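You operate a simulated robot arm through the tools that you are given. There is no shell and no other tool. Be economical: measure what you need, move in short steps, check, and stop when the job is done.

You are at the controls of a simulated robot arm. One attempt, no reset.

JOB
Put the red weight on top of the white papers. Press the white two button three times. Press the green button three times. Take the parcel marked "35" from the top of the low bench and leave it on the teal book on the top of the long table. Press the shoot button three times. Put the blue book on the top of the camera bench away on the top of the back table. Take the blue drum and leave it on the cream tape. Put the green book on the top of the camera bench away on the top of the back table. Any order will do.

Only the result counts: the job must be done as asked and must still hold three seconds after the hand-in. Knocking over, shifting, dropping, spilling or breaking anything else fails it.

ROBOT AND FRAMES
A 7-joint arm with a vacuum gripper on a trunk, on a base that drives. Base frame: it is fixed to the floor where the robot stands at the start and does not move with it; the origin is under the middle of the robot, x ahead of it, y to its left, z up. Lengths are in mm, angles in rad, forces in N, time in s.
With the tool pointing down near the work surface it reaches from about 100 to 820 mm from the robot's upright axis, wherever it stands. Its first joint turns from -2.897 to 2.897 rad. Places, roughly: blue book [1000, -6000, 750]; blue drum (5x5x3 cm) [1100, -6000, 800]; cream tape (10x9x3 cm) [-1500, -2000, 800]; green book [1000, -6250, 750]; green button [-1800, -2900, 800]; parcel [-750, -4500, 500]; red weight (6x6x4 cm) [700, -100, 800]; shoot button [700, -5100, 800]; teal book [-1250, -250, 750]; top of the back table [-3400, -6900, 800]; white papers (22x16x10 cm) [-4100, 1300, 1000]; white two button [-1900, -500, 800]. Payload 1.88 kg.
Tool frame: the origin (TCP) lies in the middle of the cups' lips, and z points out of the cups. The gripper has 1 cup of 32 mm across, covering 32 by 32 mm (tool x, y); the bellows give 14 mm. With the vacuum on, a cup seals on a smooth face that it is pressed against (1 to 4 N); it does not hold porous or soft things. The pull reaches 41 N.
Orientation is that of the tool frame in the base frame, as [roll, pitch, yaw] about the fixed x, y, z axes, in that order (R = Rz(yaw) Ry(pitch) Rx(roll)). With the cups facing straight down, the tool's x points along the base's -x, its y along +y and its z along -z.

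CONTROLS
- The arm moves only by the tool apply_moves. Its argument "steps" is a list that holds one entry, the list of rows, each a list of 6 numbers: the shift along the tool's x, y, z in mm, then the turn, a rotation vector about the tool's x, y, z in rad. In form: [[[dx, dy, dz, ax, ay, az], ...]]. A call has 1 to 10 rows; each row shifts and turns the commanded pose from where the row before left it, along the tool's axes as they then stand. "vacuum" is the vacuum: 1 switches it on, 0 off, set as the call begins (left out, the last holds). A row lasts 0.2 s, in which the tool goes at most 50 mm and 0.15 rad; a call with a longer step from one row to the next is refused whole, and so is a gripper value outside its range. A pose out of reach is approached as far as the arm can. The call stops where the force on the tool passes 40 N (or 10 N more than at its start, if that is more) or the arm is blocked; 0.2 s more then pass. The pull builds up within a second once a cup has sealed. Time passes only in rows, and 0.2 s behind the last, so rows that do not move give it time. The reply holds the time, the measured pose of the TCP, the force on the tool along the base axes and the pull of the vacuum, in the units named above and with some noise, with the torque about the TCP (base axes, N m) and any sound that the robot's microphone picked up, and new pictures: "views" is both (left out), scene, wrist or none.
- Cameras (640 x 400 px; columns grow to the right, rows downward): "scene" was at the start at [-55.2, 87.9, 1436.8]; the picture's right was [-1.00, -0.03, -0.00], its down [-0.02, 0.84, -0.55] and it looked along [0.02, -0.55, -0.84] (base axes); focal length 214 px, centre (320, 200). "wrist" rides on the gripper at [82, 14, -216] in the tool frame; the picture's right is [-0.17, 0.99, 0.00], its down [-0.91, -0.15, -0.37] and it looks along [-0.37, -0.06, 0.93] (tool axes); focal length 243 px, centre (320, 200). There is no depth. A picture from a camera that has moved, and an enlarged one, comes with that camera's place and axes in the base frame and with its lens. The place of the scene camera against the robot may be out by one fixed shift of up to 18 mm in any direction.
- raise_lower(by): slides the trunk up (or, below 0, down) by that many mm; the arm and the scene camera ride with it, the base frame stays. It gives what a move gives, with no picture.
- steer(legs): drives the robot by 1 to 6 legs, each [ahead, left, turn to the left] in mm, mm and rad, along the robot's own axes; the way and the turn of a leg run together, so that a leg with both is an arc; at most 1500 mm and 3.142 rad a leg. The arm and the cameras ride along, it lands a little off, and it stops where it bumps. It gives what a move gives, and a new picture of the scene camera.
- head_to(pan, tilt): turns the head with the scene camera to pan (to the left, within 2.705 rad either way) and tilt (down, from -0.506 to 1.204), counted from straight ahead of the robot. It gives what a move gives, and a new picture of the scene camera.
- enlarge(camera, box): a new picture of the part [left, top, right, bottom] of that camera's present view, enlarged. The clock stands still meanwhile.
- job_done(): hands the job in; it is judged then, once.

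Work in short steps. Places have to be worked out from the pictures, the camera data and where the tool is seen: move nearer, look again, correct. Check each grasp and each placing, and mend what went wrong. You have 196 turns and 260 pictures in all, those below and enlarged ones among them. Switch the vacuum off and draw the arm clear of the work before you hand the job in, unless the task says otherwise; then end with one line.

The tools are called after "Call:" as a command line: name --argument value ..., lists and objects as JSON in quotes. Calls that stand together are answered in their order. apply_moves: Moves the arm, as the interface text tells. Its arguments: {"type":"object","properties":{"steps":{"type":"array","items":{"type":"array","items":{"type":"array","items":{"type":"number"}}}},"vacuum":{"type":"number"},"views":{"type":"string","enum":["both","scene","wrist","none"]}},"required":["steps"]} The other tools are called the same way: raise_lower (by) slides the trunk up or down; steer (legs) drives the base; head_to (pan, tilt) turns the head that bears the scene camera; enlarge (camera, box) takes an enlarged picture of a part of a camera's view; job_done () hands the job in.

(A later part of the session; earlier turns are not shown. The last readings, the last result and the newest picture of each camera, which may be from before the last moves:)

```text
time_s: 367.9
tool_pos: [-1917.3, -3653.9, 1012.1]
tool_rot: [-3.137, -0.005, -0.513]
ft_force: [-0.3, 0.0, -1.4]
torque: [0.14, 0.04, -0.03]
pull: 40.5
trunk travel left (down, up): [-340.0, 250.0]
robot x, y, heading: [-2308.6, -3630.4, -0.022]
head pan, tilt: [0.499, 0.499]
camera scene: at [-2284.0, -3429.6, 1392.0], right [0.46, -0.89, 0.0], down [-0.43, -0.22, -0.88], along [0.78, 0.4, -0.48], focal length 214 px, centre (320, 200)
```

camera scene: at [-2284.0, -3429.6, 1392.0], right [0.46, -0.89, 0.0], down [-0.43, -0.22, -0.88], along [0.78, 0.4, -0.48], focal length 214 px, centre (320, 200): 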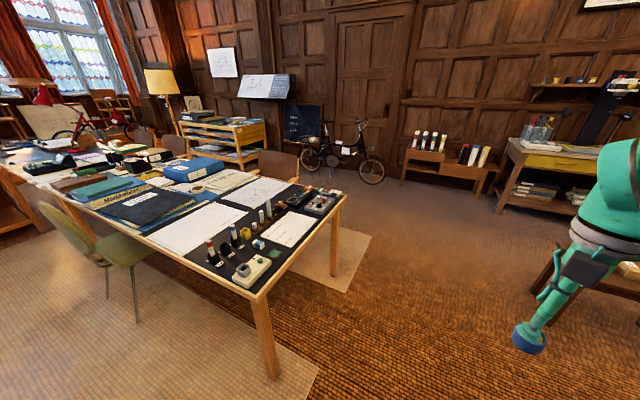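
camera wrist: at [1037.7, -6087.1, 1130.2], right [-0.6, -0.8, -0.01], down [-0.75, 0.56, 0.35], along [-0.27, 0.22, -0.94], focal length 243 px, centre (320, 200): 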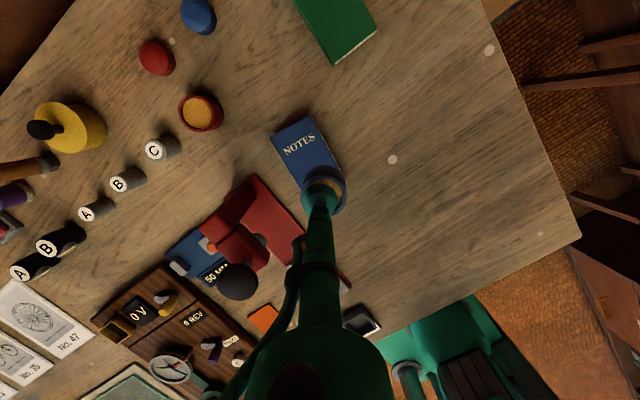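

The green chair's feet reach y≈-1960, x≈-2090. I strafe to y≈-2300 and then move forward to x≈-2230.

Call:
steer --legs '[[0, 1310, 0.022], [70, 0, 0]]'

Call:
head_to --pan 0.2 --tilt 0.7

```text
time_s: 375.0
tool_pos: [-1810.7, -2378.5, 1012.5]
tool_rot: [-3.137, -0.007, -0.527]
ft_force: [-0.5, -0.4, -1.7]
torque: [0.16, 0.01, -0.04]
pull: 40.8
trunk travel left (down, up): [-340.0, 250.0]
robot x, y, heading: [-2200.1, -2348.9, -0.039]
head pan, tilt: [0.499, 0.499]
camera scene: at [-2173.5, -2147.8, 1392.0], right [0.45, -0.9, 0.0], down [-0.43, -0.21, -0.88], along [0.79, 0.39, -0.48], focal length 214 px, centre (320, 200)
```

scene: 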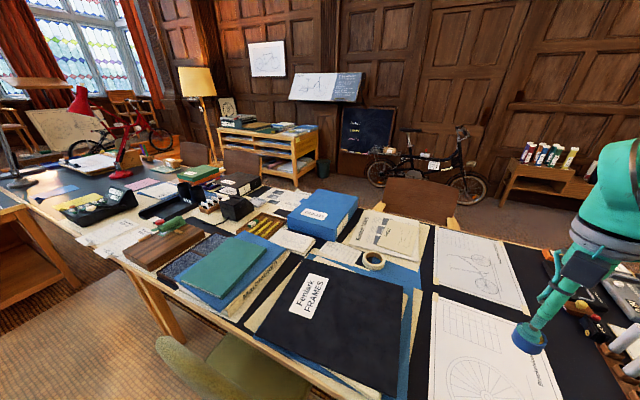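

```text
time_s: 375.8
tool_pos: [-1810.9, -2378.2, 1012.5]
tool_rot: [-3.138, -0.004, -0.527]
ft_force: [0.0, -0.1, -1.8]
torque: [0.0, 0.01, -0.02]
pull: 41.0
trunk travel left (down, up): [-340.0, 250.0]
robot x, y, heading: [-2204.2, -2347.9, -0.039]
head pan, tilt: [0.201, 0.7]
camera scene: at [-2170.9, -2174.5, 1374.4], right [0.16, -0.99, 0.0], down [-0.64, -0.1, -0.77], along [0.76, 0.12, -0.64], focal length 214 px, centre (320, 200)
```

scene: 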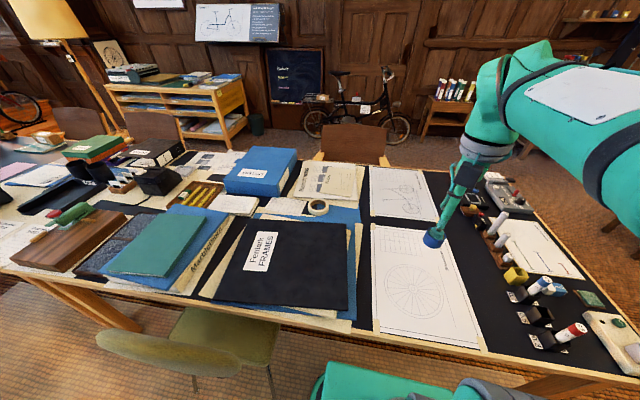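

The tape is around (-1530,-2075). I shift 70 mm left, lower the trunk 100 and move the drum towards it.

Call:
steer --legs '[[0, 70, 0.03]]'

Call:
raise_lower --by -90

Call:
apply_moves --steps '[[[15.7, -42.9, 0, 0, 0, 0], [15.7, -42.9, 0, 0, 0, 0], [15.7, -42.9, 0, 0, 0, 0], [15.7, -42.9, 0, 0, 0, 0], [15.7, -42.9, 0, 0, 0, 0], [15.7, -42.9, 0, 0, 0, 0], [0, 0, 0, 0, 0, 0]]]' --views "both"

```text
time_s: 376.8
tool_pos: [-1808.2, -2299.1, 1011.9]
tool_rot: [-3.136, -0.006, -0.499]
ft_force: [0.4, -1.0, -1.1]
torque: [-0.03, -0.01, -0.02]
pull: 40.5
trunk travel left (down, up): [-340.0, 250.0]
robot x, y, heading: [-2203.9, -2284.0, -0.009]
head pan, tilt: [0.201, 0.7]
camera scene: at [-2174.9, -2107.1, 1374.3], right [0.19, -0.98, 0.0], down [-0.63, -0.12, -0.76], along [0.75, 0.15, -0.64], focal length 214 px, centre (320, 200)
```

scene: 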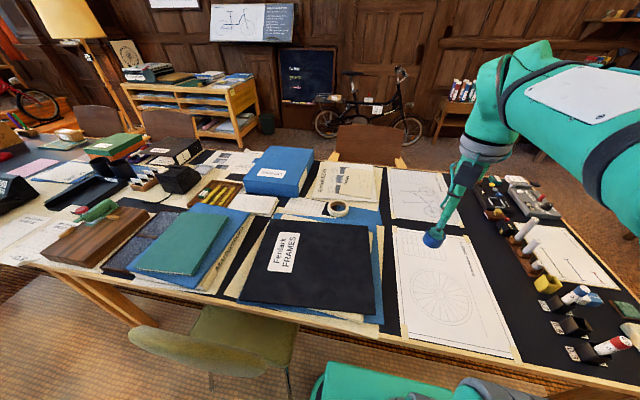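

```text
time_s: 378.0
tool_pos: [-1807.4, -2299.0, 922.5]
tool_rot: [-3.139, -0.005, -0.496]
ft_force: [-0.1, -0.2, -2.2]
torque: [-0.01, 0.01, -0.03]
pull: 41.0
trunk travel left (down, up): [-250.0, 340.0]
robot x, y, heading: [-2203.6, -2280.6, -0.007]
head pan, tilt: [0.201, 0.7]
```

```text
time_s: 379.6
tool_pos: [-1737.0, -2258.1, 971.4]
tool_rot: [-3.135, -0.003, -0.496]
ft_force: [-0.9, -0.1, -1.5]
torque: [-0.01, -0.02, -0.02]
pull: 40.9
out of reach, approached as far as the arm can: row 1, 2, 3, 4, 5, 6
trunk travel left (down, up): [-250.0, 340.0]
robot x, y, heading: [-2201.2, -2283.8, -0.003]
head pan, tilt: [0.201, 0.7]
camera scene: at [-2174.9, -2106.8, 1284.3], right [0.19, -0.98, 0.0], down [-0.63, -0.12, -0.76], along [0.75, 0.15, -0.64], focal length 214 px, centre (320, 200)
camera wrist: at [-1671.3, -2311.5, 1187.3], right [-0.61, -0.79, -0.01], down [-0.73, 0.57, 0.37], along [-0.29, 0.23, -0.93], focal length 243 px, centre (320, 200)
```

scene: 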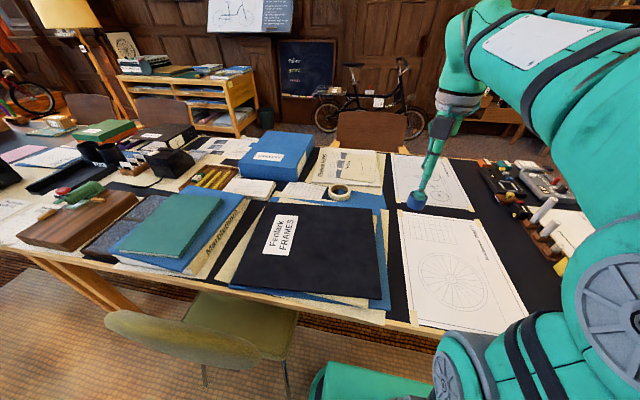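
wrist: 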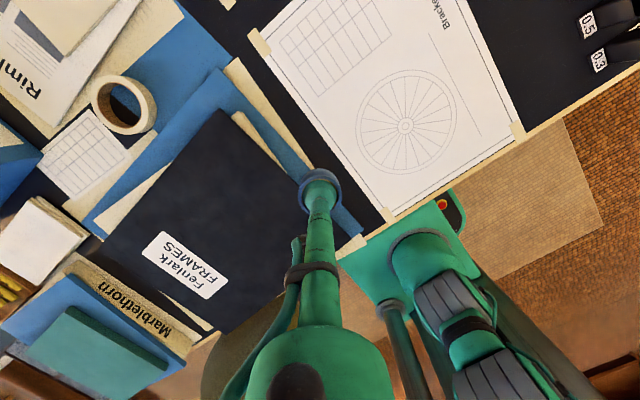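

A wrist limit stops the leftward move; I turn the tool counter-clockwise first. The tape is at about (-1492,-2070), so I also creep 70 mm forward (base slides under the table edge).

Call:
steer --legs '[[70, 0, 0]]'

Call:
apply_moves --steps '[[[0, 0, 0, 0, 0, -0.13], [0, 0, 0, 0, 0, -0.13], [0, 0, 0, 0, 0, -0.13], [0, 0, 0, 0, 0, -0.13], [0, 0, 0, 0, 0, -0.13]]]' --views "wrist"

```text
time_s: 380.6
tool_pos: [-1666.2, -2256.8, 971.1]
tool_rot: [-3.136, -0.003, -0.49]
ft_force: [0.1, 0.5, -1.9]
torque: [0.02, -0.02, -0.04]
pull: 40.7
trunk travel left (down, up): [-250.0, 340.0]
robot x, y, heading: [-2132.4, -2280.9, -0.01]
head pan, tilt: [0.201, 0.7]
camera scene: at [-2104.3, -2107.2, 1284.3], right [0.19, -0.98, 0.0], down [-0.63, -0.13, -0.77], along [0.75, 0.15, -0.64], focal length 214 px, centre (320, 200)
```

scene: 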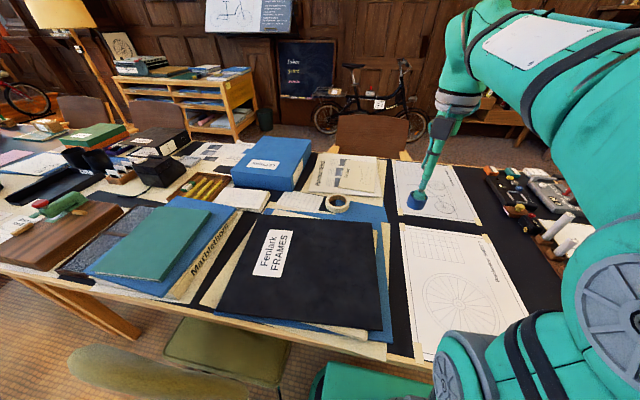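

```text
time_s: 381.8
tool_pos: [-1666.2, -2257.2, 970.1]
tool_rot: [-3.139, -0.006, 0.161]
ft_force: [0.3, 0.0, -2.2]
torque: [-0.05, 0.04, -0.03]
pull: 40.5
trunk travel left (down, up): [-250.0, 340.0]
robot x, y, heading: [-2134.5, -2282.3, -0.008]
head pan, tilt: [0.201, 0.7]
camera wrist: at [-1583.1, -2260.5, 1186.6], right [-0.01, -1.0, 0.0], down [-0.93, 0.0, 0.37], along [-0.37, 0.01, -0.93], focal length 243 px, centre (320, 200)
```

wrist: 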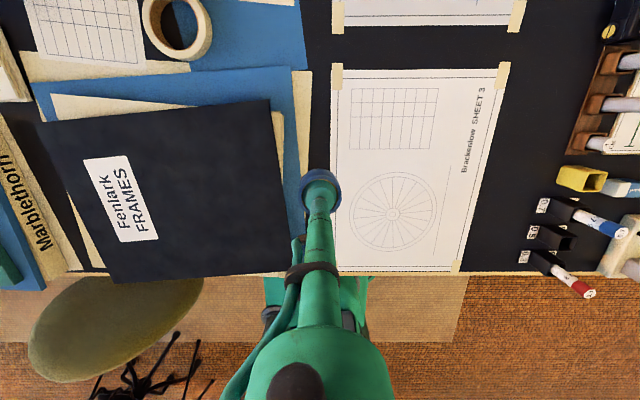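

I zoom in on the tape to judge its hole against the drum's 50 mm.

Call:
enlarge --camera "wrist" --box '[112, 0, 240, 80]'

```text
5.00 times, centred on (176, 40) of wrist
camera zoom: at [-1583.1, -2260.5, 1186.6], right [-0.01, -1.0, 0.0], down [-0.93, 0.0, 0.37], along [-0.37, 0.01, -0.93], focal length 1213 px, centre (1040, 1000)
```

zoom: 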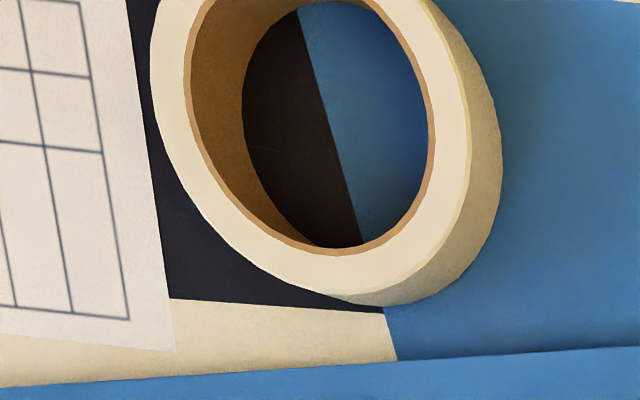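

The hole (~68 mm) is wider than the drum (~50 mm), so the drum must sit on the band, offset ~36 mm from the tape's centre. I move closer above it.

Call:
apply_moves --steps '[[[34, -26, 12, 0, 0, 0], [34, -26, 12, 0, 0, 0], [34, -26, 12, 0, 0, 0], [34, -26, 12, 0, 0, 0], [0, 0, 0, 0, 0, 0]]]' --views "wrist"

Call:
enlarge --camera "wrist" --box '[200, 60, 392, 180]'

```text
time_s: 383.0
tool_pos: [-1545.1, -2132.7, 921.7]
tool_rot: [-3.138, -0.004, 0.16]
ft_force: [-0.5, 0.1, -3.0]
torque: [-0.03, 0.03, -0.01]
pull: 40.8
trunk travel left (down, up): [-250.0, 340.0]
robot x, y, heading: [-2132.5, -2284.1, -0.008]
head pan, tilt: [0.201, 0.7]
camera wrist: at [-1462.8, -2137.0, 1138.2], right [-0.01, -1.0, 0.0], down [-0.93, 0.01, 0.37], along [-0.37, 0.01, -0.93], focal length 243 px, centre (320, 200)
```

wrist: 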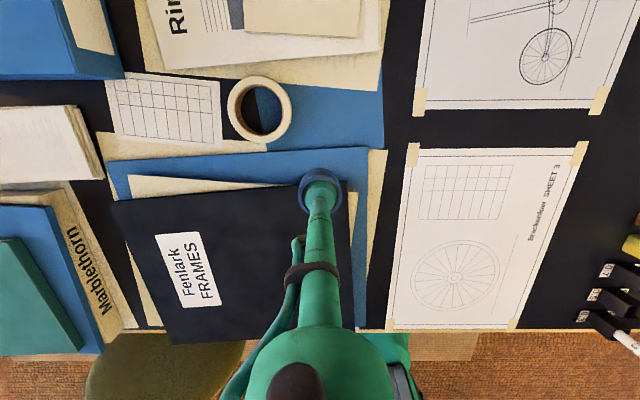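

```text
3.33 times, centred on (296, 120) of wrist
camera zoom: at [-1462.8, -2137.0, 1138.2], right [-0.01, -1.0, 0.0], down [-0.93, 0.01, 0.37], along [-0.37, 0.01, -0.93], focal length 809 px, centre (400, 467)
```

zoom: 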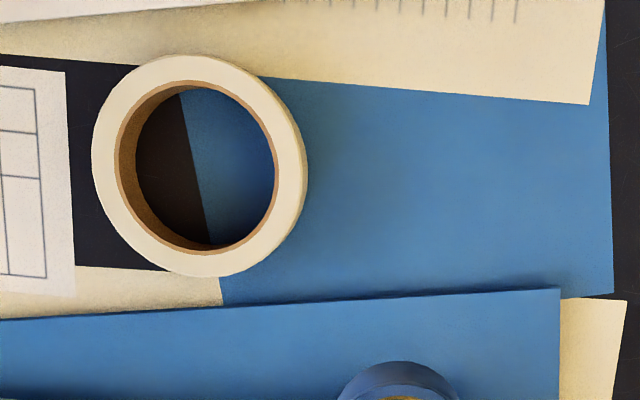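

Tape centre ≈(-1471,-2051). I aim the drum centre at about (-1496,-2076) so it rests on the near band, and lower part way.

Call:
apply_moves --steps '[[[28.3, -24.3, 0, 0, 0, 0], [28.3, -24.3, 0, 0, 0, 0], [0, 0, 30, 0, 0, 0], [0, 0, 20, 0, 0, 0], [0, 0, 0, 0, 0, 0]]]' --views "none"

Call:
enlarge --camera "wrist" --box '[200, 90, 392, 210]'

```text
time_s: 384.2
tool_pos: [-1501.1, -2076.0, 872.6]
tool_rot: [-3.137, -0.003, 0.158]
ft_force: [0.4, -0.7, -1.4]
torque: [0.0, 0.02, -0.01]
pull: 40.6
trunk travel left (down, up): [-250.0, 340.0]
robot x, y, heading: [-2130.0, -2282.2, -0.001]
head pan, tilt: [0.201, 0.7]
```

```text
3.33 times, centred on (296, 150) of wrist
camera zoom: at [-1416.6, -2079.1, 1088.9], right [-0.01, -1.0, 0.0], down [-0.93, 0.01, 0.37], along [-0.37, 0.01, -0.93], focal length 809 px, centre (400, 367)
```

zoom: 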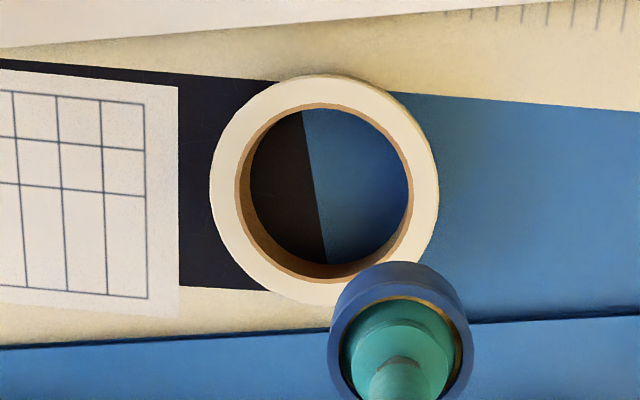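

Triangulated: tape top z≈759, centre (-1470.5,-2045.7). I trim by ~3 mm and descend to ~820.

Call:
apply_moves --steps '[[[3, -2.5, 20, 0, 0, 0], [0, 0, 20, 0, 0, 0], [0, 0, 10, 0, 0, 0], [0, 0, 0, 0, 0, 0]]]' --views "none"

Call:
enlarge --camera "wrist" --box '[200, 90, 392, 210]'

Call:
enlarge --camera "scene" --box '[290, 160, 418, 240]'

```text
time_s: 385.2
tool_pos: [-1497.6, -2072.2, 823.2]
tool_rot: [-3.138, -0.004, 0.16]
ft_force: [-1.3, 0.2, -1.3]
torque: [-0.01, 0.01, -0.01]
pull: 41.1
trunk travel left (down, up): [-250.0, 340.0]
robot x, y, heading: [-2130.0, -2280.0, -0.004]
head pan, tilt: [0.201, 0.7]
```

```text
3.33 times, centred on (296, 150) of wrist
camera zoom: at [-1413.7, -2074.6, 1039.7], right [-0.01, -1.0, 0.0], down [-0.93, 0.0, 0.37], along [-0.37, 0.01, -0.93], focal length 809 px, centre (400, 367)
```

zoom: 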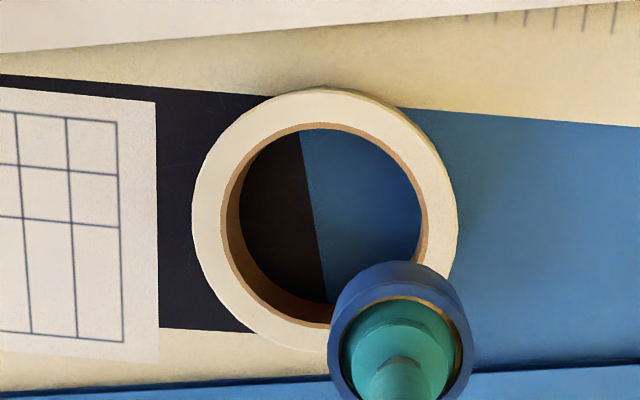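

```text
5.00 times, centred on (354, 200) of scene
camera zoom: at [-2104.1, -2107.1, 1284.3], right [0.19, -0.98, 0.0], down [-0.63, -0.13, -0.76], along [0.75, 0.15, -0.64], focal length 1072 px, centre (150, 200)
```

zoom: 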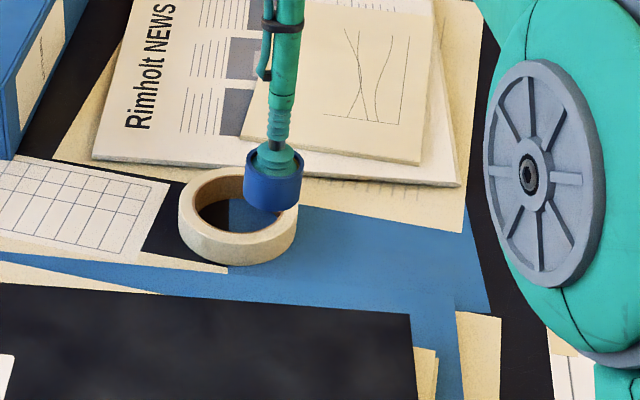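

Position consistent. I descend slowly to contact.

Call:
apply_moves --steps '[[[0, 0, 8, 0, 0, 0], [0, 0, 6, 0, 0, 0], [0, 0, 4, 0, 0, 0], [0, 0, 4, 0, 0, 0]]]' --views "none"

Call:
enlarge --camera "scene" --box '[290, 160, 418, 240]'

```text
time_s: 386.2
tool_pos: [-1498.5, -2071.1, 803.1]
tool_rot: [-3.138, -0.006, 0.159]
ft_force: [-0.8, -0.8, -1.4]
torque: [0.0, -0.02, 0.0]
pull: 40.3
trunk travel left (down, up): [-250.0, 340.0]
robot x, y, heading: [-2132.0, -2278.1, -0.005]
head pan, tilt: [0.201, 0.7]
```

```text
5.00 times, centred on (354, 200) of scene
camera zoom: at [-2104.1, -2107.2, 1284.3], right [0.19, -0.98, 0.0], down [-0.63, -0.13, -0.76], along [0.75, 0.15, -0.64], focal length 1072 px, centre (150, 200)
```

zoom: 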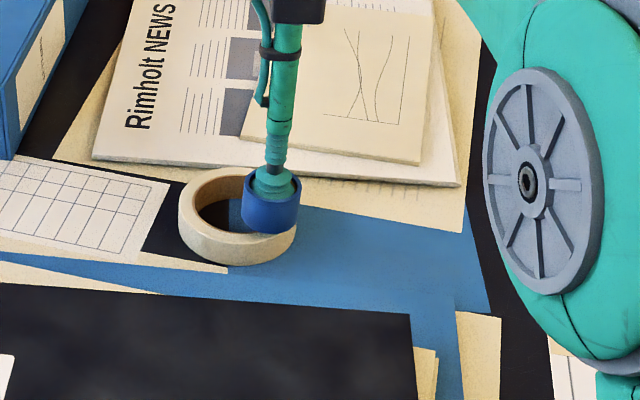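

Call:
apply_moves --steps '[[[0, 0, 3, 0, 0, 0], [0, 0, 3, 0, 0, 0], [0, 0, 3, 0, 0, 0]]]' --views "none"

Call:
enlarge --camera "scene" --box '[290, 160, 418, 240]'

```text
time_s: 387.0
tool_pos: [-1496.5, -2071.7, 793.0]
tool_rot: [-3.139, -0.003, 0.158]
ft_force: [0.0, 0.6, -1.7]
torque: [0.01, 0.0, -0.01]
pull: 40.8
trunk travel left (down, up): [-250.0, 340.0]
robot x, y, heading: [-2132.2, -2280.7, -0.01]
head pan, tilt: [0.201, 0.7]
```

```text
5.00 times, centred on (354, 200) of scene
camera zoom: at [-2104.1, -2107.2, 1284.3], right [0.19, -0.98, 0.0], down [-0.63, -0.13, -0.76], along [0.75, 0.15, -0.64], focal length 1072 px, centre (150, 200)
```

zoom: 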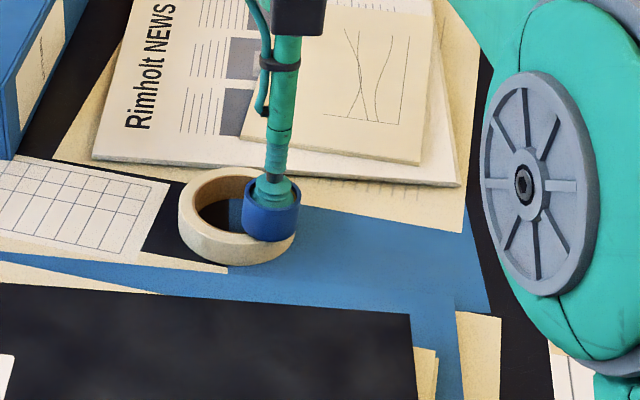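

Nearly touching; continue in 2 mm rows.

Call:
apply_moves --steps '[[[0, 0, 2, 0, 0, 0], [0, 0, 2, 0, 0, 0], [0, 0, 2, 0, 0, 0]]]' --views "none"

```text
time_s: 387.8
tool_pos: [-1495.8, -2072.5, 789.1]
tool_rot: [-3.138, -0.01, 0.158]
ft_force: [-1.0, 0.0, 15.3]
torque: [-0.01, -0.19, 0.0]
pull: 41.1
trunk travel left (down, up): [-250.0, 340.0]
robot x, y, heading: [-2131.8, -2282.9, -0.004]
head pan, tilt: [0.201, 0.7]
```

Contact at 15 N. I ease off slightly and check the alignment from both cameras before releasing.

Call:
apply_moves --steps '[[[0, 0, -2, 0, 0, 0], [0, 0, 0, 0, 0, 0]]]' --views "none"

Call:
enlarge --camera "wrist" --box '[224, 120, 384, 220]'

Call:
enlarge --camera "scene" --box '[314, 180, 378, 220]'

```text
time_s: 388.4
tool_pos: [-1496.5, -2071.9, 790.0]
tool_rot: [-3.137, -0.005, 0.159]
ft_force: [4.1, 1.6, 10.2]
torque: [-0.1, -0.25, 0.06]
pull: 40.4
trunk travel left (down, up): [-250.0, 340.0]
robot x, y, heading: [-2133.1, -2282.1, -0.001]
head pan, tilt: [0.201, 0.7]
```

```text
4.00 times, centred on (304, 170) of wrist
camera zoom: at [-1413.6, -2074.9, 1005.7], right [-0.01, -1.0, 0.0], down [-0.93, 0.0, 0.37], along [-0.37, 0.01, -0.93], focal length 970 px, centre (384, 320)
```

zoom: 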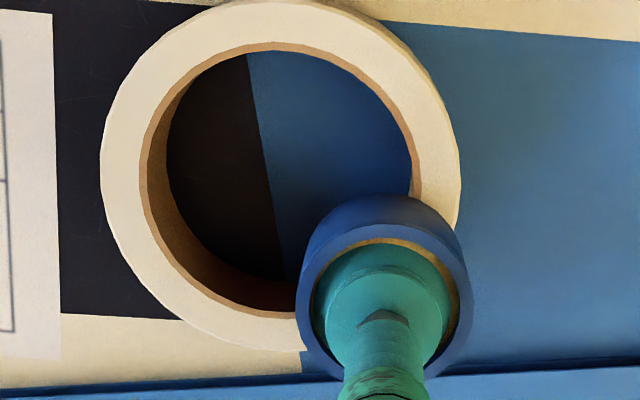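

```text
10.00 times, centred on (346, 200) of scene
camera zoom: at [-2104.5, -2107.3, 1284.3], right [0.19, -0.98, 0.0], down [-0.63, -0.13, -0.77], along [0.75, 0.15, -0.64], focal length 2145 px, centre (60, 200)
```

zoom: 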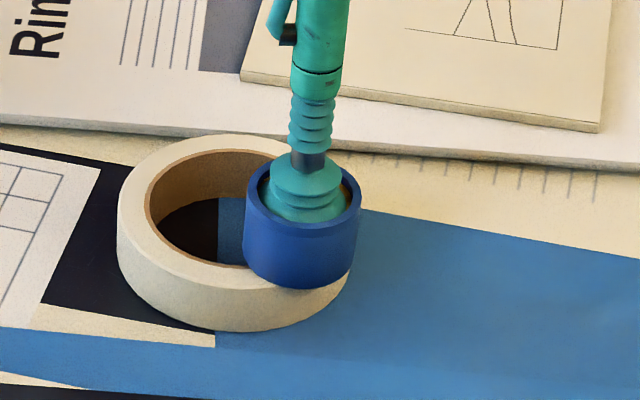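

Geometry is as designed (offset ≈35 mm, on the band). I release and lift slowly.

Call:
apply_moves --steps '[[[0, 0, -1, 0, 0, 0], [0, 0, 0, 0, 0, 0], [0, 0, 0, 0, 0, 0], [0, 0, 0, 0, 0, 0], [0, 0, -2, 0, 0, 0], [0, 0, -3, 0, 0, 0], [0, 0, -4, 0, 0, 0], [0, 0, -10, 0, 0, 0], [0, 0, -20, 0, 0, 0]]]' --vacuum 0 --views "none"

Call:
enlarge --camera "scene" --box '[314, 180, 378, 220]'

```text
time_s: 390.4
tool_pos: [-1498.4, -2072.6, 830.3]
tool_rot: [-3.138, -0.003, 0.157]
ft_force: [-0.2, -0.3, -0.3]
torque: [0.03, 0.01, 0.01]
pull: 0.0
trunk travel left (down, up): [-250.0, 340.0]
robot x, y, heading: [-2131.7, -2287.4, -0.007]
head pan, tilt: [0.201, 0.7]
```

```text
10.00 times, centred on (346, 200) of scene
camera zoom: at [-2104.0, -2107.1, 1284.3], right [0.19, -0.98, 0.0], down [-0.63, -0.13, -0.76], along [0.75, 0.15, -0.64], focal length 2145 px, centre (60, 200)
```

zoom: 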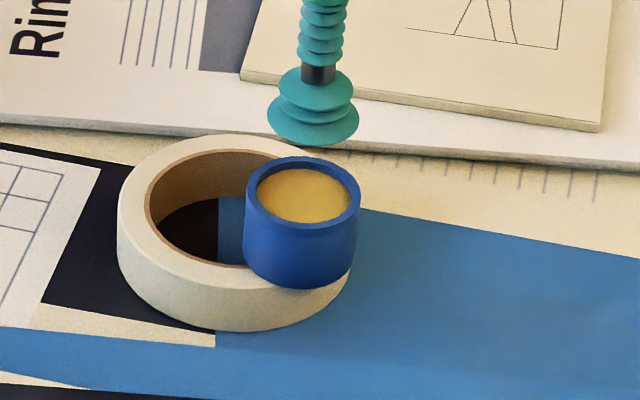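

The drum stands on the tape. I lift, retract, undo the wrist turn, then drive back to the camera bench for the books.

Call:
apply_moves --steps '[[[0, 0, -40, 0, 0, 0], [0, 0, -40, 0, 0, 0], [-39, 22.5, 0, 0, 0, 0], [-39, 22.5, 0, 0, 0, 0], [-39, 22.5, 0, 0, 0, 0], [-39, 22.5, 0, 0, 0, 0], [-39, 22.5, -10, 0, 0, 0], [-39, 22.5, -10, 0, 0, 0], [-20, 10, -10, 0, 0, 0.1], [0, 0, 0, 0, 0, 0.13]]]' --views "none"

Call:
apply_moves --steps '[[[0, 0, 0, 0, 0, 0.13], [0, 0, 0, 0, 0, 0.13], [0, 0, 0, 0, 0, 0.13], [0, 0, -20, 0, 0, 0]]]' --views "scene"

```text
time_s: 392.6
tool_pos: [-1724.2, -2257.3, 939.1]
tool_rot: [-3.136, -0.003, -0.072]
ft_force: [1.2, 0.0, 0.9]
torque: [-0.05, 0.01, -0.01]
pull: 0.1
trunk travel left (down, up): [-250.0, 340.0]
robot x, y, heading: [-2131.2, -2282.7, -0.006]
head pan, tilt: [0.201, 0.7]
```

```text
time_s: 393.6
tool_pos: [-1725.2, -2258.4, 959.5]
tool_rot: [-3.135, -0.003, -0.465]
ft_force: [-0.1, -1.5, -1.0]
torque: [0.02, 0.01, -0.03]
pull: 0.1
trunk travel left (down, up): [-250.0, 340.0]
robot x, y, heading: [-2131.9, -2282.2, -0.005]
head pan, tilt: [0.201, 0.7]
camera scene: at [-2104.4, -2107.2, 1284.3], right [0.19, -0.98, 0.0], down [-0.63, -0.13, -0.77], along [0.75, 0.15, -0.64], focal length 214 px, centre (320, 200)
```

scene: 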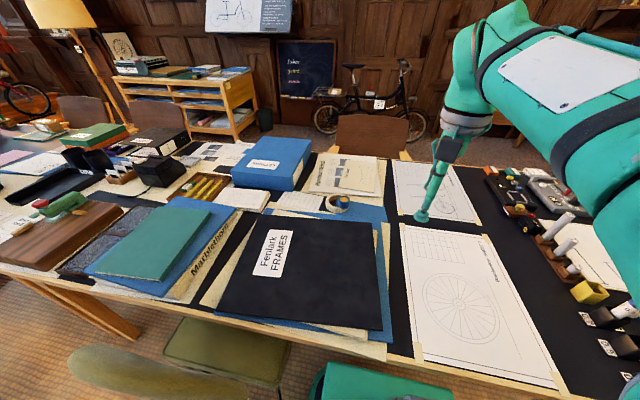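

The drum stays in place. I drive back the same way: west, south, east, then south to the bench.

Call:
steer --legs '[[-180, 0, 0], [0, -1360, 0.01], [1450, 0, 0], [880, 0, 0]]'

Call:
steer --legs '[[0, -1200, 0], [0, -1180, 0]]'

```text
time_s: 412.6
tool_pos: [357.7, -3728.0, 958.8]
tool_rot: [-3.137, -0.003, -0.491]
ft_force: [0.5, -0.3, 0.1]
torque: [0.02, 0.0, -0.02]
pull: 0.0
trunk travel left (down, up): [-250.0, 340.0]
robot x, y, heading: [-47.8, -3739.3, -0.033]
head pan, tilt: [0.201, 0.7]
camera scene: at [-16.5, -3565.7, 1284.3], right [0.16, -0.99, 0.0], down [-0.64, -0.11, -0.76], along [0.75, 0.13, -0.64], focal length 214 px, centre (320, 200)
```

scene: 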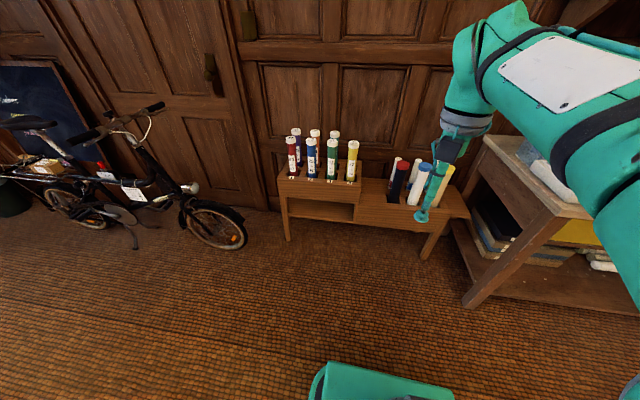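

```text
time_s: 424.2
tool_pos: [285.9, -6105.7, 957.7]
tool_rot: [-3.136, -0.003, -0.487]
ft_force: [-0.4, 0.1, -1.1]
torque: [0.03, -0.02, 0.0]
pull: 0.1
trunk travel left (down, up): [-250.0, 340.0]
robot x, y, heading: [-120.2, -6120.9, -0.028]
head pan, tilt: [0.201, 0.7]
camera scene: at [-87.9, -5944.4, 1284.3], right [0.17, -0.99, 0.0], down [-0.64, -0.11, -0.76], along [0.75, 0.13, -0.64], focal length 214 px, centre (320, 200)
```

scene: 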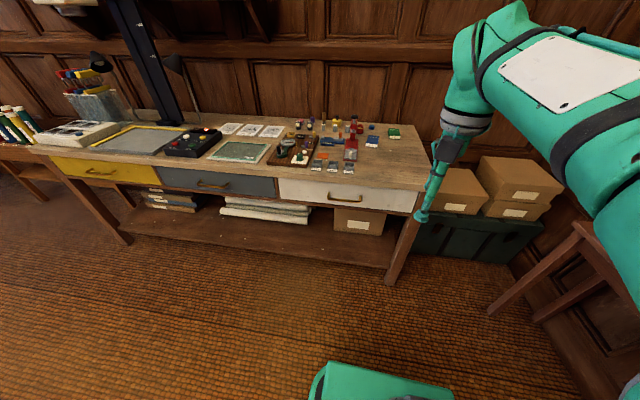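

I drive up to the bench again for the blue book.

Call:
steer --legs '[[0, 0, 0.028], [455, 30, 0]]'

Call:
apply_moves --steps '[[[38, -20, 5, 0, 0, 0], [38, -20, 5, 0, 0, 0], [38, -20, 5, 0, 0, 0], [38, -20, 5, 0, 0, 0], [0, 0, 0, 0, 0, 0]]]' --views "wrist"

```text
time_s: 427.3
tool_pos: [737.3, -6077.0, 958.0]
tool_rot: [-3.137, -0.002, -0.48]
ft_force: [-0.2, 0.2, 0.4]
torque: [0.01, 0.02, -0.01]
pull: 0.1
trunk travel left (down, up): [-250.0, 340.0]
robot x, y, heading: [330.9, -6098.8, -0.023]
head pan, tilt: [0.201, 0.7]
camera scene: at [361.3, -5920.0, 1284.3], right [0.18, -0.98, 0.0], down [-0.63, -0.11, -0.77], along [0.75, 0.14, -0.64], focal length 214 px, centre (320, 200)
```

scene: 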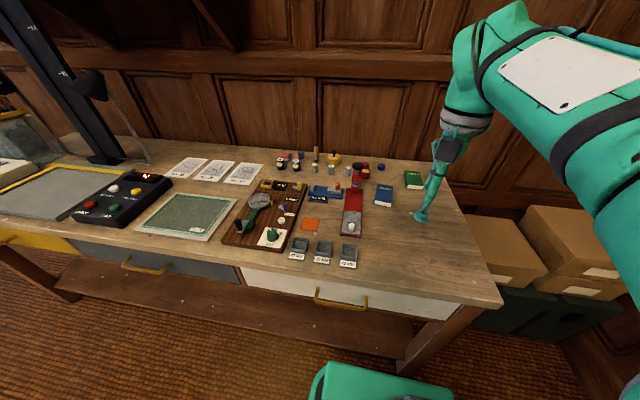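

```text
time_s: 428.5
tool_pos: [910.9, -6075.9, 936.1]
tool_rot: [-3.135, -0.003, -0.478]
ft_force: [1.4, -0.2, 0.4]
torque: [0.0, 0.02, 0.03]
pull: 0.0
trunk travel left (down, up): [-250.0, 340.0]
robot x, y, heading: [332.3, -6097.9, -0.024]
head pan, tilt: [0.201, 0.7]
camera wrist: at [978.0, -6128.5, 1152.5], right [-0.6, -0.8, -0.01], down [-0.74, 0.56, 0.37], along [-0.3, 0.23, -0.93], focal length 243 px, centre (320, 200)
```

wrist: 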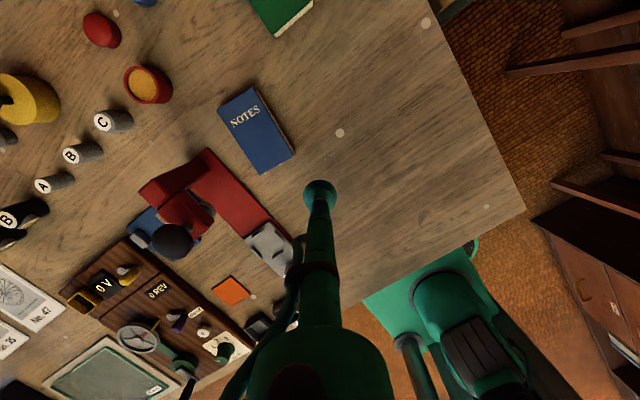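

Blue book centre ≈(1002,-6036). I turn the tool a bit and move over it.

Call:
apply_moves --steps '[[[0, 0, 0, 0, 0, -0.15], [0, 0, 0, 0, 0, -0.15], [27.5, -18.5, 12, 0, 0, 0], [27.5, -18.5, 12, 0, 0, 0], [27.5, -18.5, 12, 0, 0, 0], [0, 0, 0, 0, 0, 0]]]' --views "wrist"

Call:
enlarge --camera "wrist" --box '[224, 110, 416, 230]'

```text
time_s: 429.9
tool_pos: [999.8, -6037.4, 901.9]
tool_rot: [-3.136, -0.003, -0.178]
ft_force: [0.1, -0.1, -0.7]
torque: [0.01, 0.01, 0.01]
pull: 0.1
trunk travel left (down, up): [-250.0, 340.0]
robot x, y, heading: [330.5, -6094.5, -0.023]
head pan, tilt: [0.201, 0.7]
camera wrist: at [1078.7, -6068.4, 1117.9], right [-0.34, -0.94, -0.01], down [-0.87, 0.31, 0.37], along [-0.35, 0.13, -0.93], focal length 243 px, centre (320, 200)
```

wrist: 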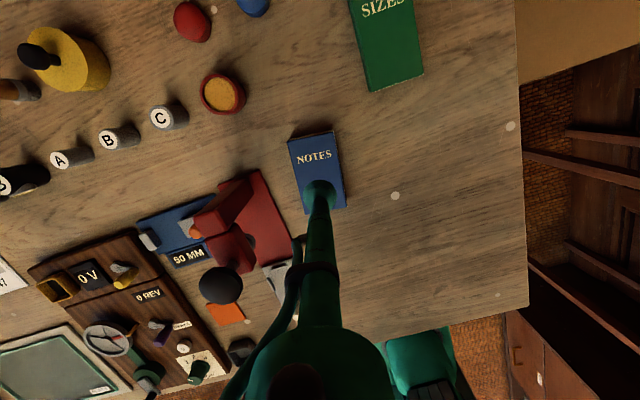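

```text
3.33 times, centred on (320, 170) of wrist
camera zoom: at [1078.7, -6068.4, 1117.9], right [-0.34, -0.94, -0.01], down [-0.87, 0.31, 0.37], along [-0.35, 0.13, -0.93], focal length 809 px, centre (320, 300)
```

zoom: 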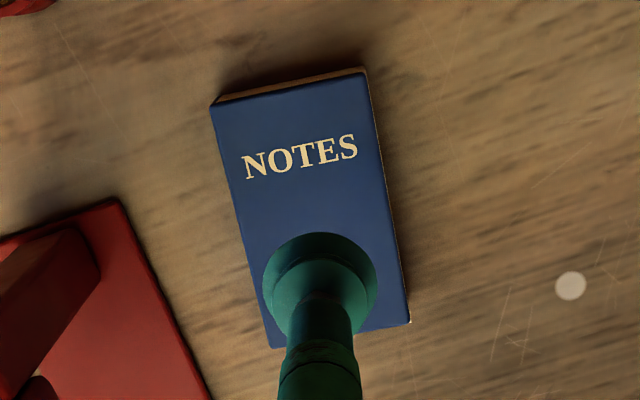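

The cup is over the book's centre. I descend with vacuum on.

Call:
apply_moves --steps '[[[0, 0, 35, 0, 0, 0], [0, 0, 25, 0, 0, 0], [0, 0, 8, 0, 0, 0], [0, 0, 4, 0, 0, 0], [0, 0, 4, 0, 0, 0], [0, 0, 4, 0, 0, 0]]]' --vacuum 1 --views "none"

```text
time_s: 431.3
tool_pos: [999.9, -6035.8, 822.4]
tool_rot: [-3.137, -0.004, -0.178]
ft_force: [0.1, -0.6, -0.2]
torque: [-0.04, 0.05, -0.01]
pull: 40.6
trunk travel left (down, up): [-250.0, 340.0]
robot x, y, heading: [332.4, -6092.6, -0.024]
head pan, tilt: [0.201, 0.7]
```

Sealed already. I lift and check.

Call:
apply_moves --steps '[[[0, 0, -10, 0, 0, 0], [0, 0, -25, 0, 0, 0], [0, 0, -35, 0, 0, 0], [-40, 12, -15, 0, 0, 0], [-42, 15, 0, 0, 0, 0], [-42, 15, 0, 0, 0, 0], [-42, 15, 0, 0, 0, 0], [-42, 15, 0, 0, 0, 0]]]' --views "wrist"

```text
time_s: 433.1
tool_pos: [782.2, -6068.1, 905.8]
tool_rot: [-3.136, -0.001, -0.177]
ft_force: [0.6, -0.4, -2.4]
torque: [-0.01, 0.1, -0.04]
pull: 40.8
trunk travel left (down, up): [-250.0, 340.0]
robot x, y, heading: [331.0, -6093.6, -0.023]
head pan, tilt: [0.201, 0.7]
camera wrist: at [860.7, -6097.9, 1122.6], right [-0.34, -0.94, -0.01], down [-0.87, 0.31, 0.37], along [-0.35, 0.13, -0.93], focal length 243 px, centre (320, 200)
```

wrist: 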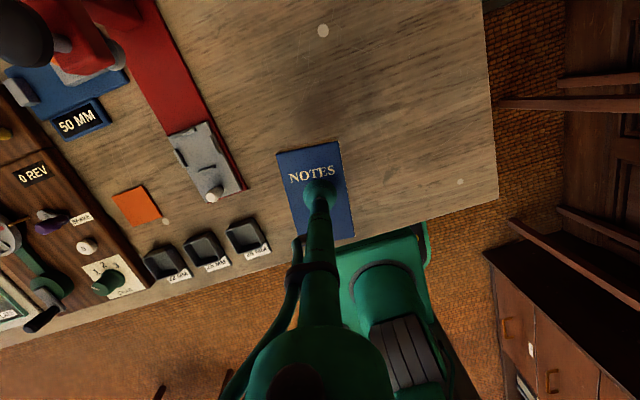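

Blue book held. I retract further, raise the trunk, back away and turn to face south, then look toward the back table.

Call:
apply_moves --steps '[[[-40, 6, -10, 0, 0, 0], [-20, 3, -10, 0, 0, 0.1], [0, 0, 0, 0, 0, 0.1], [0, 0, 0, 0, 0, 0.1]]]' --views "none"

Call:
raise_lower --by 80

Call:
steer --legs '[[-450, 150, 0], [0, 0, -1.547]]'

Call:
head_to --pan -0.9 --tilt 0.4

```text
time_s: 434.1
tool_pos: [729.3, -6067.0, 918.8]
tool_rot: [3.139, 0.012, -0.486]
ft_force: [2.0, -0.7, -9.4]
torque: [0.02, 0.49, 0.02]
pull: 40.8
trunk travel left (down, up): [-250.0, 340.0]
robot x, y, heading: [331.8, -6093.2, -0.026]
head pan, tilt: [0.201, 0.7]
```

```text
time_s: 435.3
tool_pos: [723.5, -6067.1, 1003.6]
tool_rot: [-3.14, 0.004, -0.49]
ft_force: [-0.3, 1.0, -1.3]
torque: [0.01, -0.03, -0.01]
pull: 40.7
trunk travel left (down, up): [-330.0, 260.0]
robot x, y, heading: [331.7, -6095.9, -0.025]
head pan, tilt: [0.201, 0.7]
```

```text
time_s: 442.0
tool_pos: [-85.7, -6329.2, 1000.9]
tool_rot: [3.136, 0.016, -2.04]
ft_force: [0.5, 0.2, -1.7]
torque: [-0.01, 0.0, 0.0]
pull: 40.6
trunk travel left (down, up): [-330.0, 260.0]
robot x, y, heading: [-117.4, -5938.3, -1.585]
head pan, tilt: [0.201, 0.7]
camera scene: at [64.6, -5968.4, 1364.3], right [-0.98, -0.19, 0.0], down [-0.12, 0.63, -0.76], along [0.14, -0.75, -0.64], focal length 214 px, centre (320, 200)
```

scene: 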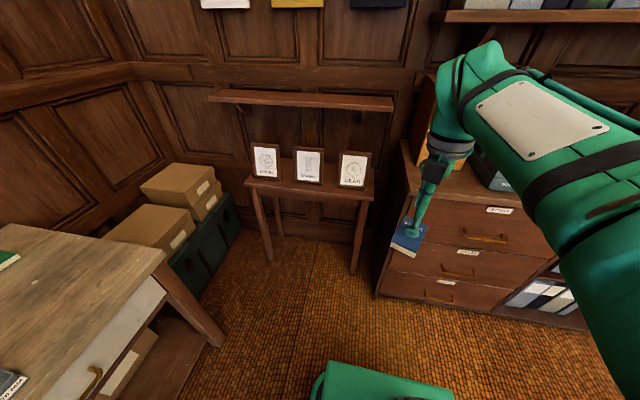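

```text
time_s: 443.3
tool_pos: [-85.6, -6329.7, 1000.7]
tool_rot: [3.134, 0.02, -2.041]
ft_force: [0.2, -0.2, -1.5]
torque: [0.02, -0.01, 0.01]
pull: 40.3
trunk travel left (down, up): [-330.0, 260.0]
robot x, y, heading: [-118.9, -5937.9, -1.586]
head pan, tilt: [-0.901, 0.4]
camera scene: at [-24.6, -5941.7, 1391.3], right [-0.61, 0.79, 0.0], down [0.31, 0.24, -0.92], along [-0.73, -0.56, -0.39], focal length 214 px, centre (320, 200)
```

scene: 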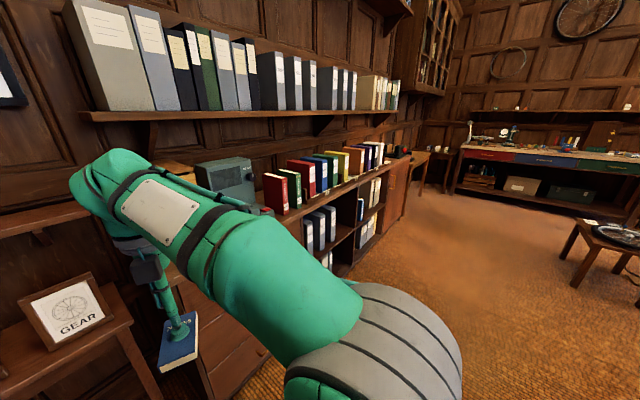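

The aisle west is clear at y≈-5800. I strafe west keeping the arm facing south.

Call:
steer --legs '[[-120, -1450, 0], [0, -1350, 0]]'

Call:
head_to --pan -0.2 --tilt 0.5

```text
time_s: 456.9
tool_pos: [-2871.9, -6226.9, 999.7]
tool_rot: [3.132, 0.022, -2.005]
ft_force: [0.2, -0.6, -0.7]
torque: [-0.01, 0.01, 0.03]
pull: 41.0
trunk travel left (down, up): [-330.0, 260.0]
robot x, y, heading: [-2916.7, -5835.4, -1.552]
head pan, tilt: [-0.901, 0.4]
camera scene: at [-2823.7, -5835.2, 1391.2], right [-0.64, 0.77, 0.0], down [0.3, 0.25, -0.92], along [-0.71, -0.59, -0.39], focal length 214 px, centre (320, 200)
```

scene: 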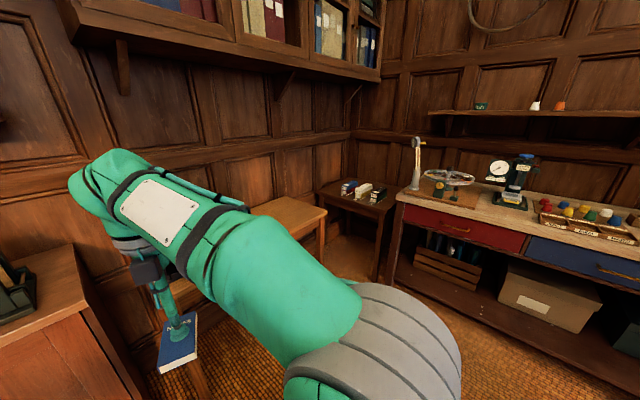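

```text
time_s: 458.0
tool_pos: [-2870.8, -6227.1, 998.1]
tool_rot: [3.132, 0.023, -2.005]
ft_force: [0.2, -0.5, -0.4]
torque: [0.03, 0.04, 0.02]
pull: 40.8
trunk travel left (down, up): [-330.0, 260.0]
robot x, y, heading: [-2916.3, -5826.6, -1.548]
head pan, tilt: [-0.201, 0.499]
camera scene: at [-2768.7, -5865.6, 1382.2], right [-0.98, 0.18, 0.0], down [0.09, 0.47, -0.88], along [-0.16, -0.86, -0.48], focal length 214 px, centre (320, 200)
```

scene: 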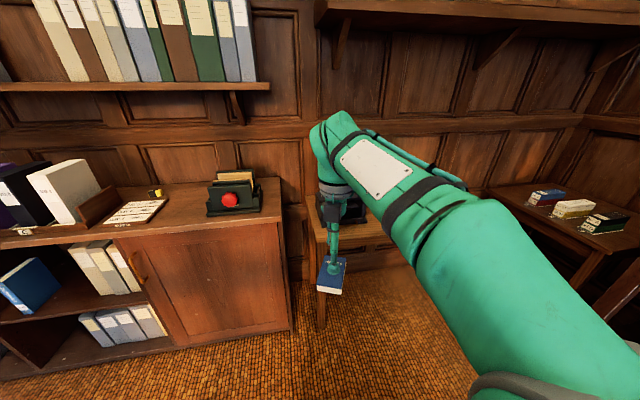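

The light wooden table is the back table (x≈-3770…-2920, front y≈-6640), with a black item at its left. I move in front of it.

Call:
steer --legs '[[0, -480, 0], [300, 0, 0]]'

Call:
head_to --pan 0.1 --tilt 0.6

```text
time_s: 462.5
tool_pos: [-3346.5, -6539.3, 997.8]
tool_rot: [3.133, 0.022, -1.989]
ft_force: [-0.2, 0.0, -1.6]
torque: [0.01, -0.02, 0.0]
pull: 40.7
trunk travel left (down, up): [-330.0, 260.0]
robot x, y, heading: [-3402.5, -6145.9, -1.531]
head pan, tilt: [-0.201, 0.499]
camera scene: at [-3250.6, -6176.5, 1382.0], right [-0.99, 0.16, 0.0], down [0.08, 0.47, -0.88], along [-0.14, -0.87, -0.48], focal length 214 px, centre (320, 200)
```

scene: 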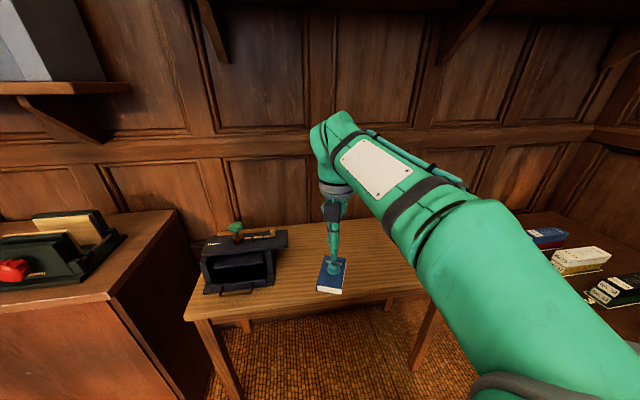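

```text
time_s: 463.3
tool_pos: [-3346.3, -6538.0, 998.6]
tool_rot: [3.131, 0.024, -1.989]
ft_force: [-0.4, -1.0, -0.9]
torque: [0.0, 0.01, 0.02]
pull: 40.5
trunk travel left (down, up): [-330.0, 260.0]
robot x, y, heading: [-3401.0, -6149.7, -1.531]
head pan, tilt: [0.099, 0.6]
camera scene: at [-3223.8, -6174.4, 1373.0], right [-0.99, -0.14, 0.0], down [-0.08, 0.56, -0.83], along [0.11, -0.82, -0.56], focal length 214 px, centre (320, 200)
```

scene: 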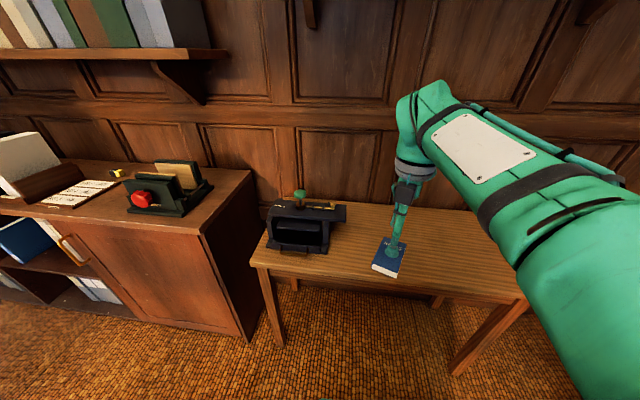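

The table's middle is free right of the black item. I advance 100 mm, straighten the tool and move over (-3450,-6810).

Call:
steer --legs '[[100, 0, 0]]'

Call:
apply_moves --steps '[[[40, 5, 10, 0.01, 0.024, 0], [40, 5, 15, 0, 0, 0], [40, 5, 25, 0, 0, 0], [40, 5, 25, 0, 0, 0], [40, 5, 25, 0, 0, 0], [0, 0, 0, 0, 0, 0]]]' --views "both"

```text
time_s: 464.5
tool_pos: [-3342.9, -6637.1, 998.0]
tool_rot: [3.134, 0.022, -1.99]
ft_force: [0.8, 0.5, -0.1]
torque: [-0.02, 0.05, 0.0]
pull: 40.7
trunk travel left (down, up): [-330.0, 260.0]
robot x, y, heading: [-3394.1, -6247.5, -1.53]
head pan, tilt: [0.099, 0.6]
camera scene: at [-3219.9, -6272.7, 1373.0], right [-0.99, -0.14, 0.0], down [-0.08, 0.56, -0.83], along [0.11, -0.82, -0.56], focal length 214 px, centre (320, 200)
```

scene: 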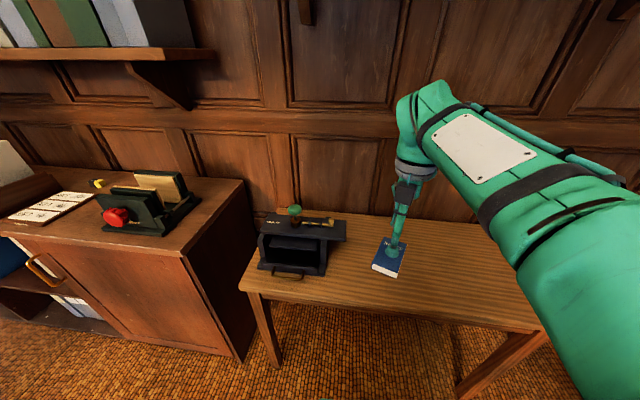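

```text
time_s: 465.9
tool_pos: [-3449.6, -6809.4, 895.9]
tool_rot: [3.14, -0.001, -1.989]
ft_force: [0.1, -0.9, -1.3]
torque: [0.02, 0.0, -0.01]
pull: 40.5
trunk travel left (down, up): [-330.0, 260.0]
robot x, y, heading: [-3398.2, -6247.0, -1.539]
head pan, tilt: [0.099, 0.6]
camera scene: at [-3220.0, -6273.1, 1372.9], right [-0.99, -0.14, 0.0], down [-0.08, 0.56, -0.82], along [0.11, -0.82, -0.57], focal length 214 px, centre (320, 200)
camera wrist: at [-3494.7, -6880.7, 1112.6], right [-0.83, 0.55, 0.0], down [0.51, 0.77, 0.37], along [0.21, 0.31, -0.93], focal length 243 px, centre (320, 200)
```

scene: 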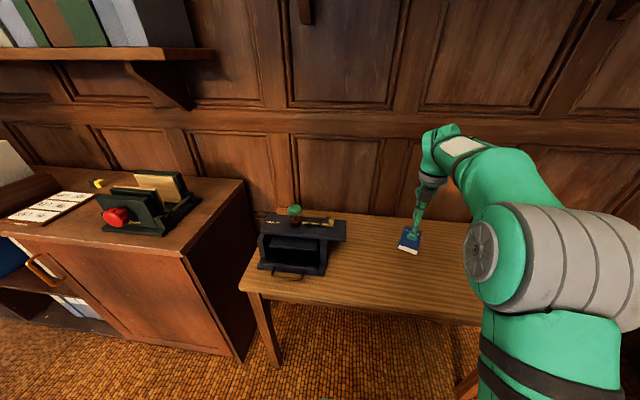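
wrist: 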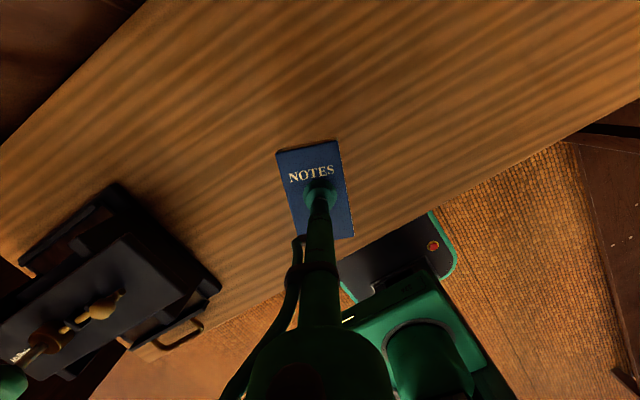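

Good free spot. I descend with decreasing steps until contact.

Call:
apply_moves --steps '[[[0, 0, 20, 0, 0, 0], [0, 0, 18, 0, 0, 0], [0, 0, 8, 0, 0, 0], [0, 0, 5, 0, 0, 0], [0, 0, 5, 0, 0, 0], [0, 0, 5, 0, 0, 0]]]' --views "none"

Call:
enlarge --camera "scene" --box '[370, 200, 466, 260]'

```text
time_s: 467.3
tool_pos: [-3447.8, -6808.6, 837.3]
tool_rot: [-3.14, -0.001, -1.99]
ft_force: [-0.4, -0.3, -1.9]
torque: [-0.02, 0.04, 0.0]
pull: 40.6
trunk travel left (down, up): [-330.0, 260.0]
robot x, y, heading: [-3395.7, -6241.0, -1.532]
head pan, tilt: [0.099, 0.6]
```

```text
6.67 times, centred on (418, 230) of scene
camera zoom: at [-3219.9, -6272.9, 1373.0], right [-0.99, -0.14, 0.0], down [-0.08, 0.56, -0.83], along [0.11, -0.82, -0.56], focal length 1430 px, centre (-333, 0)
```

zoom: 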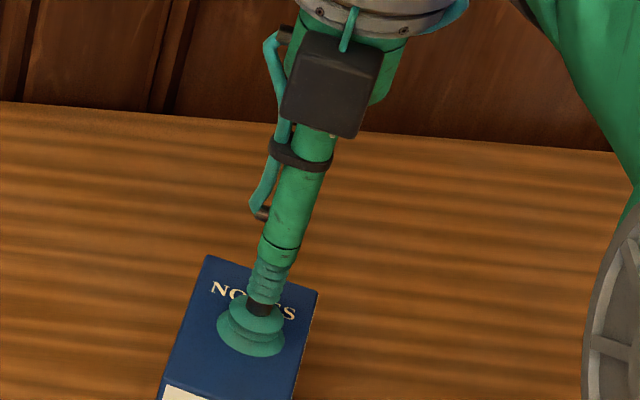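

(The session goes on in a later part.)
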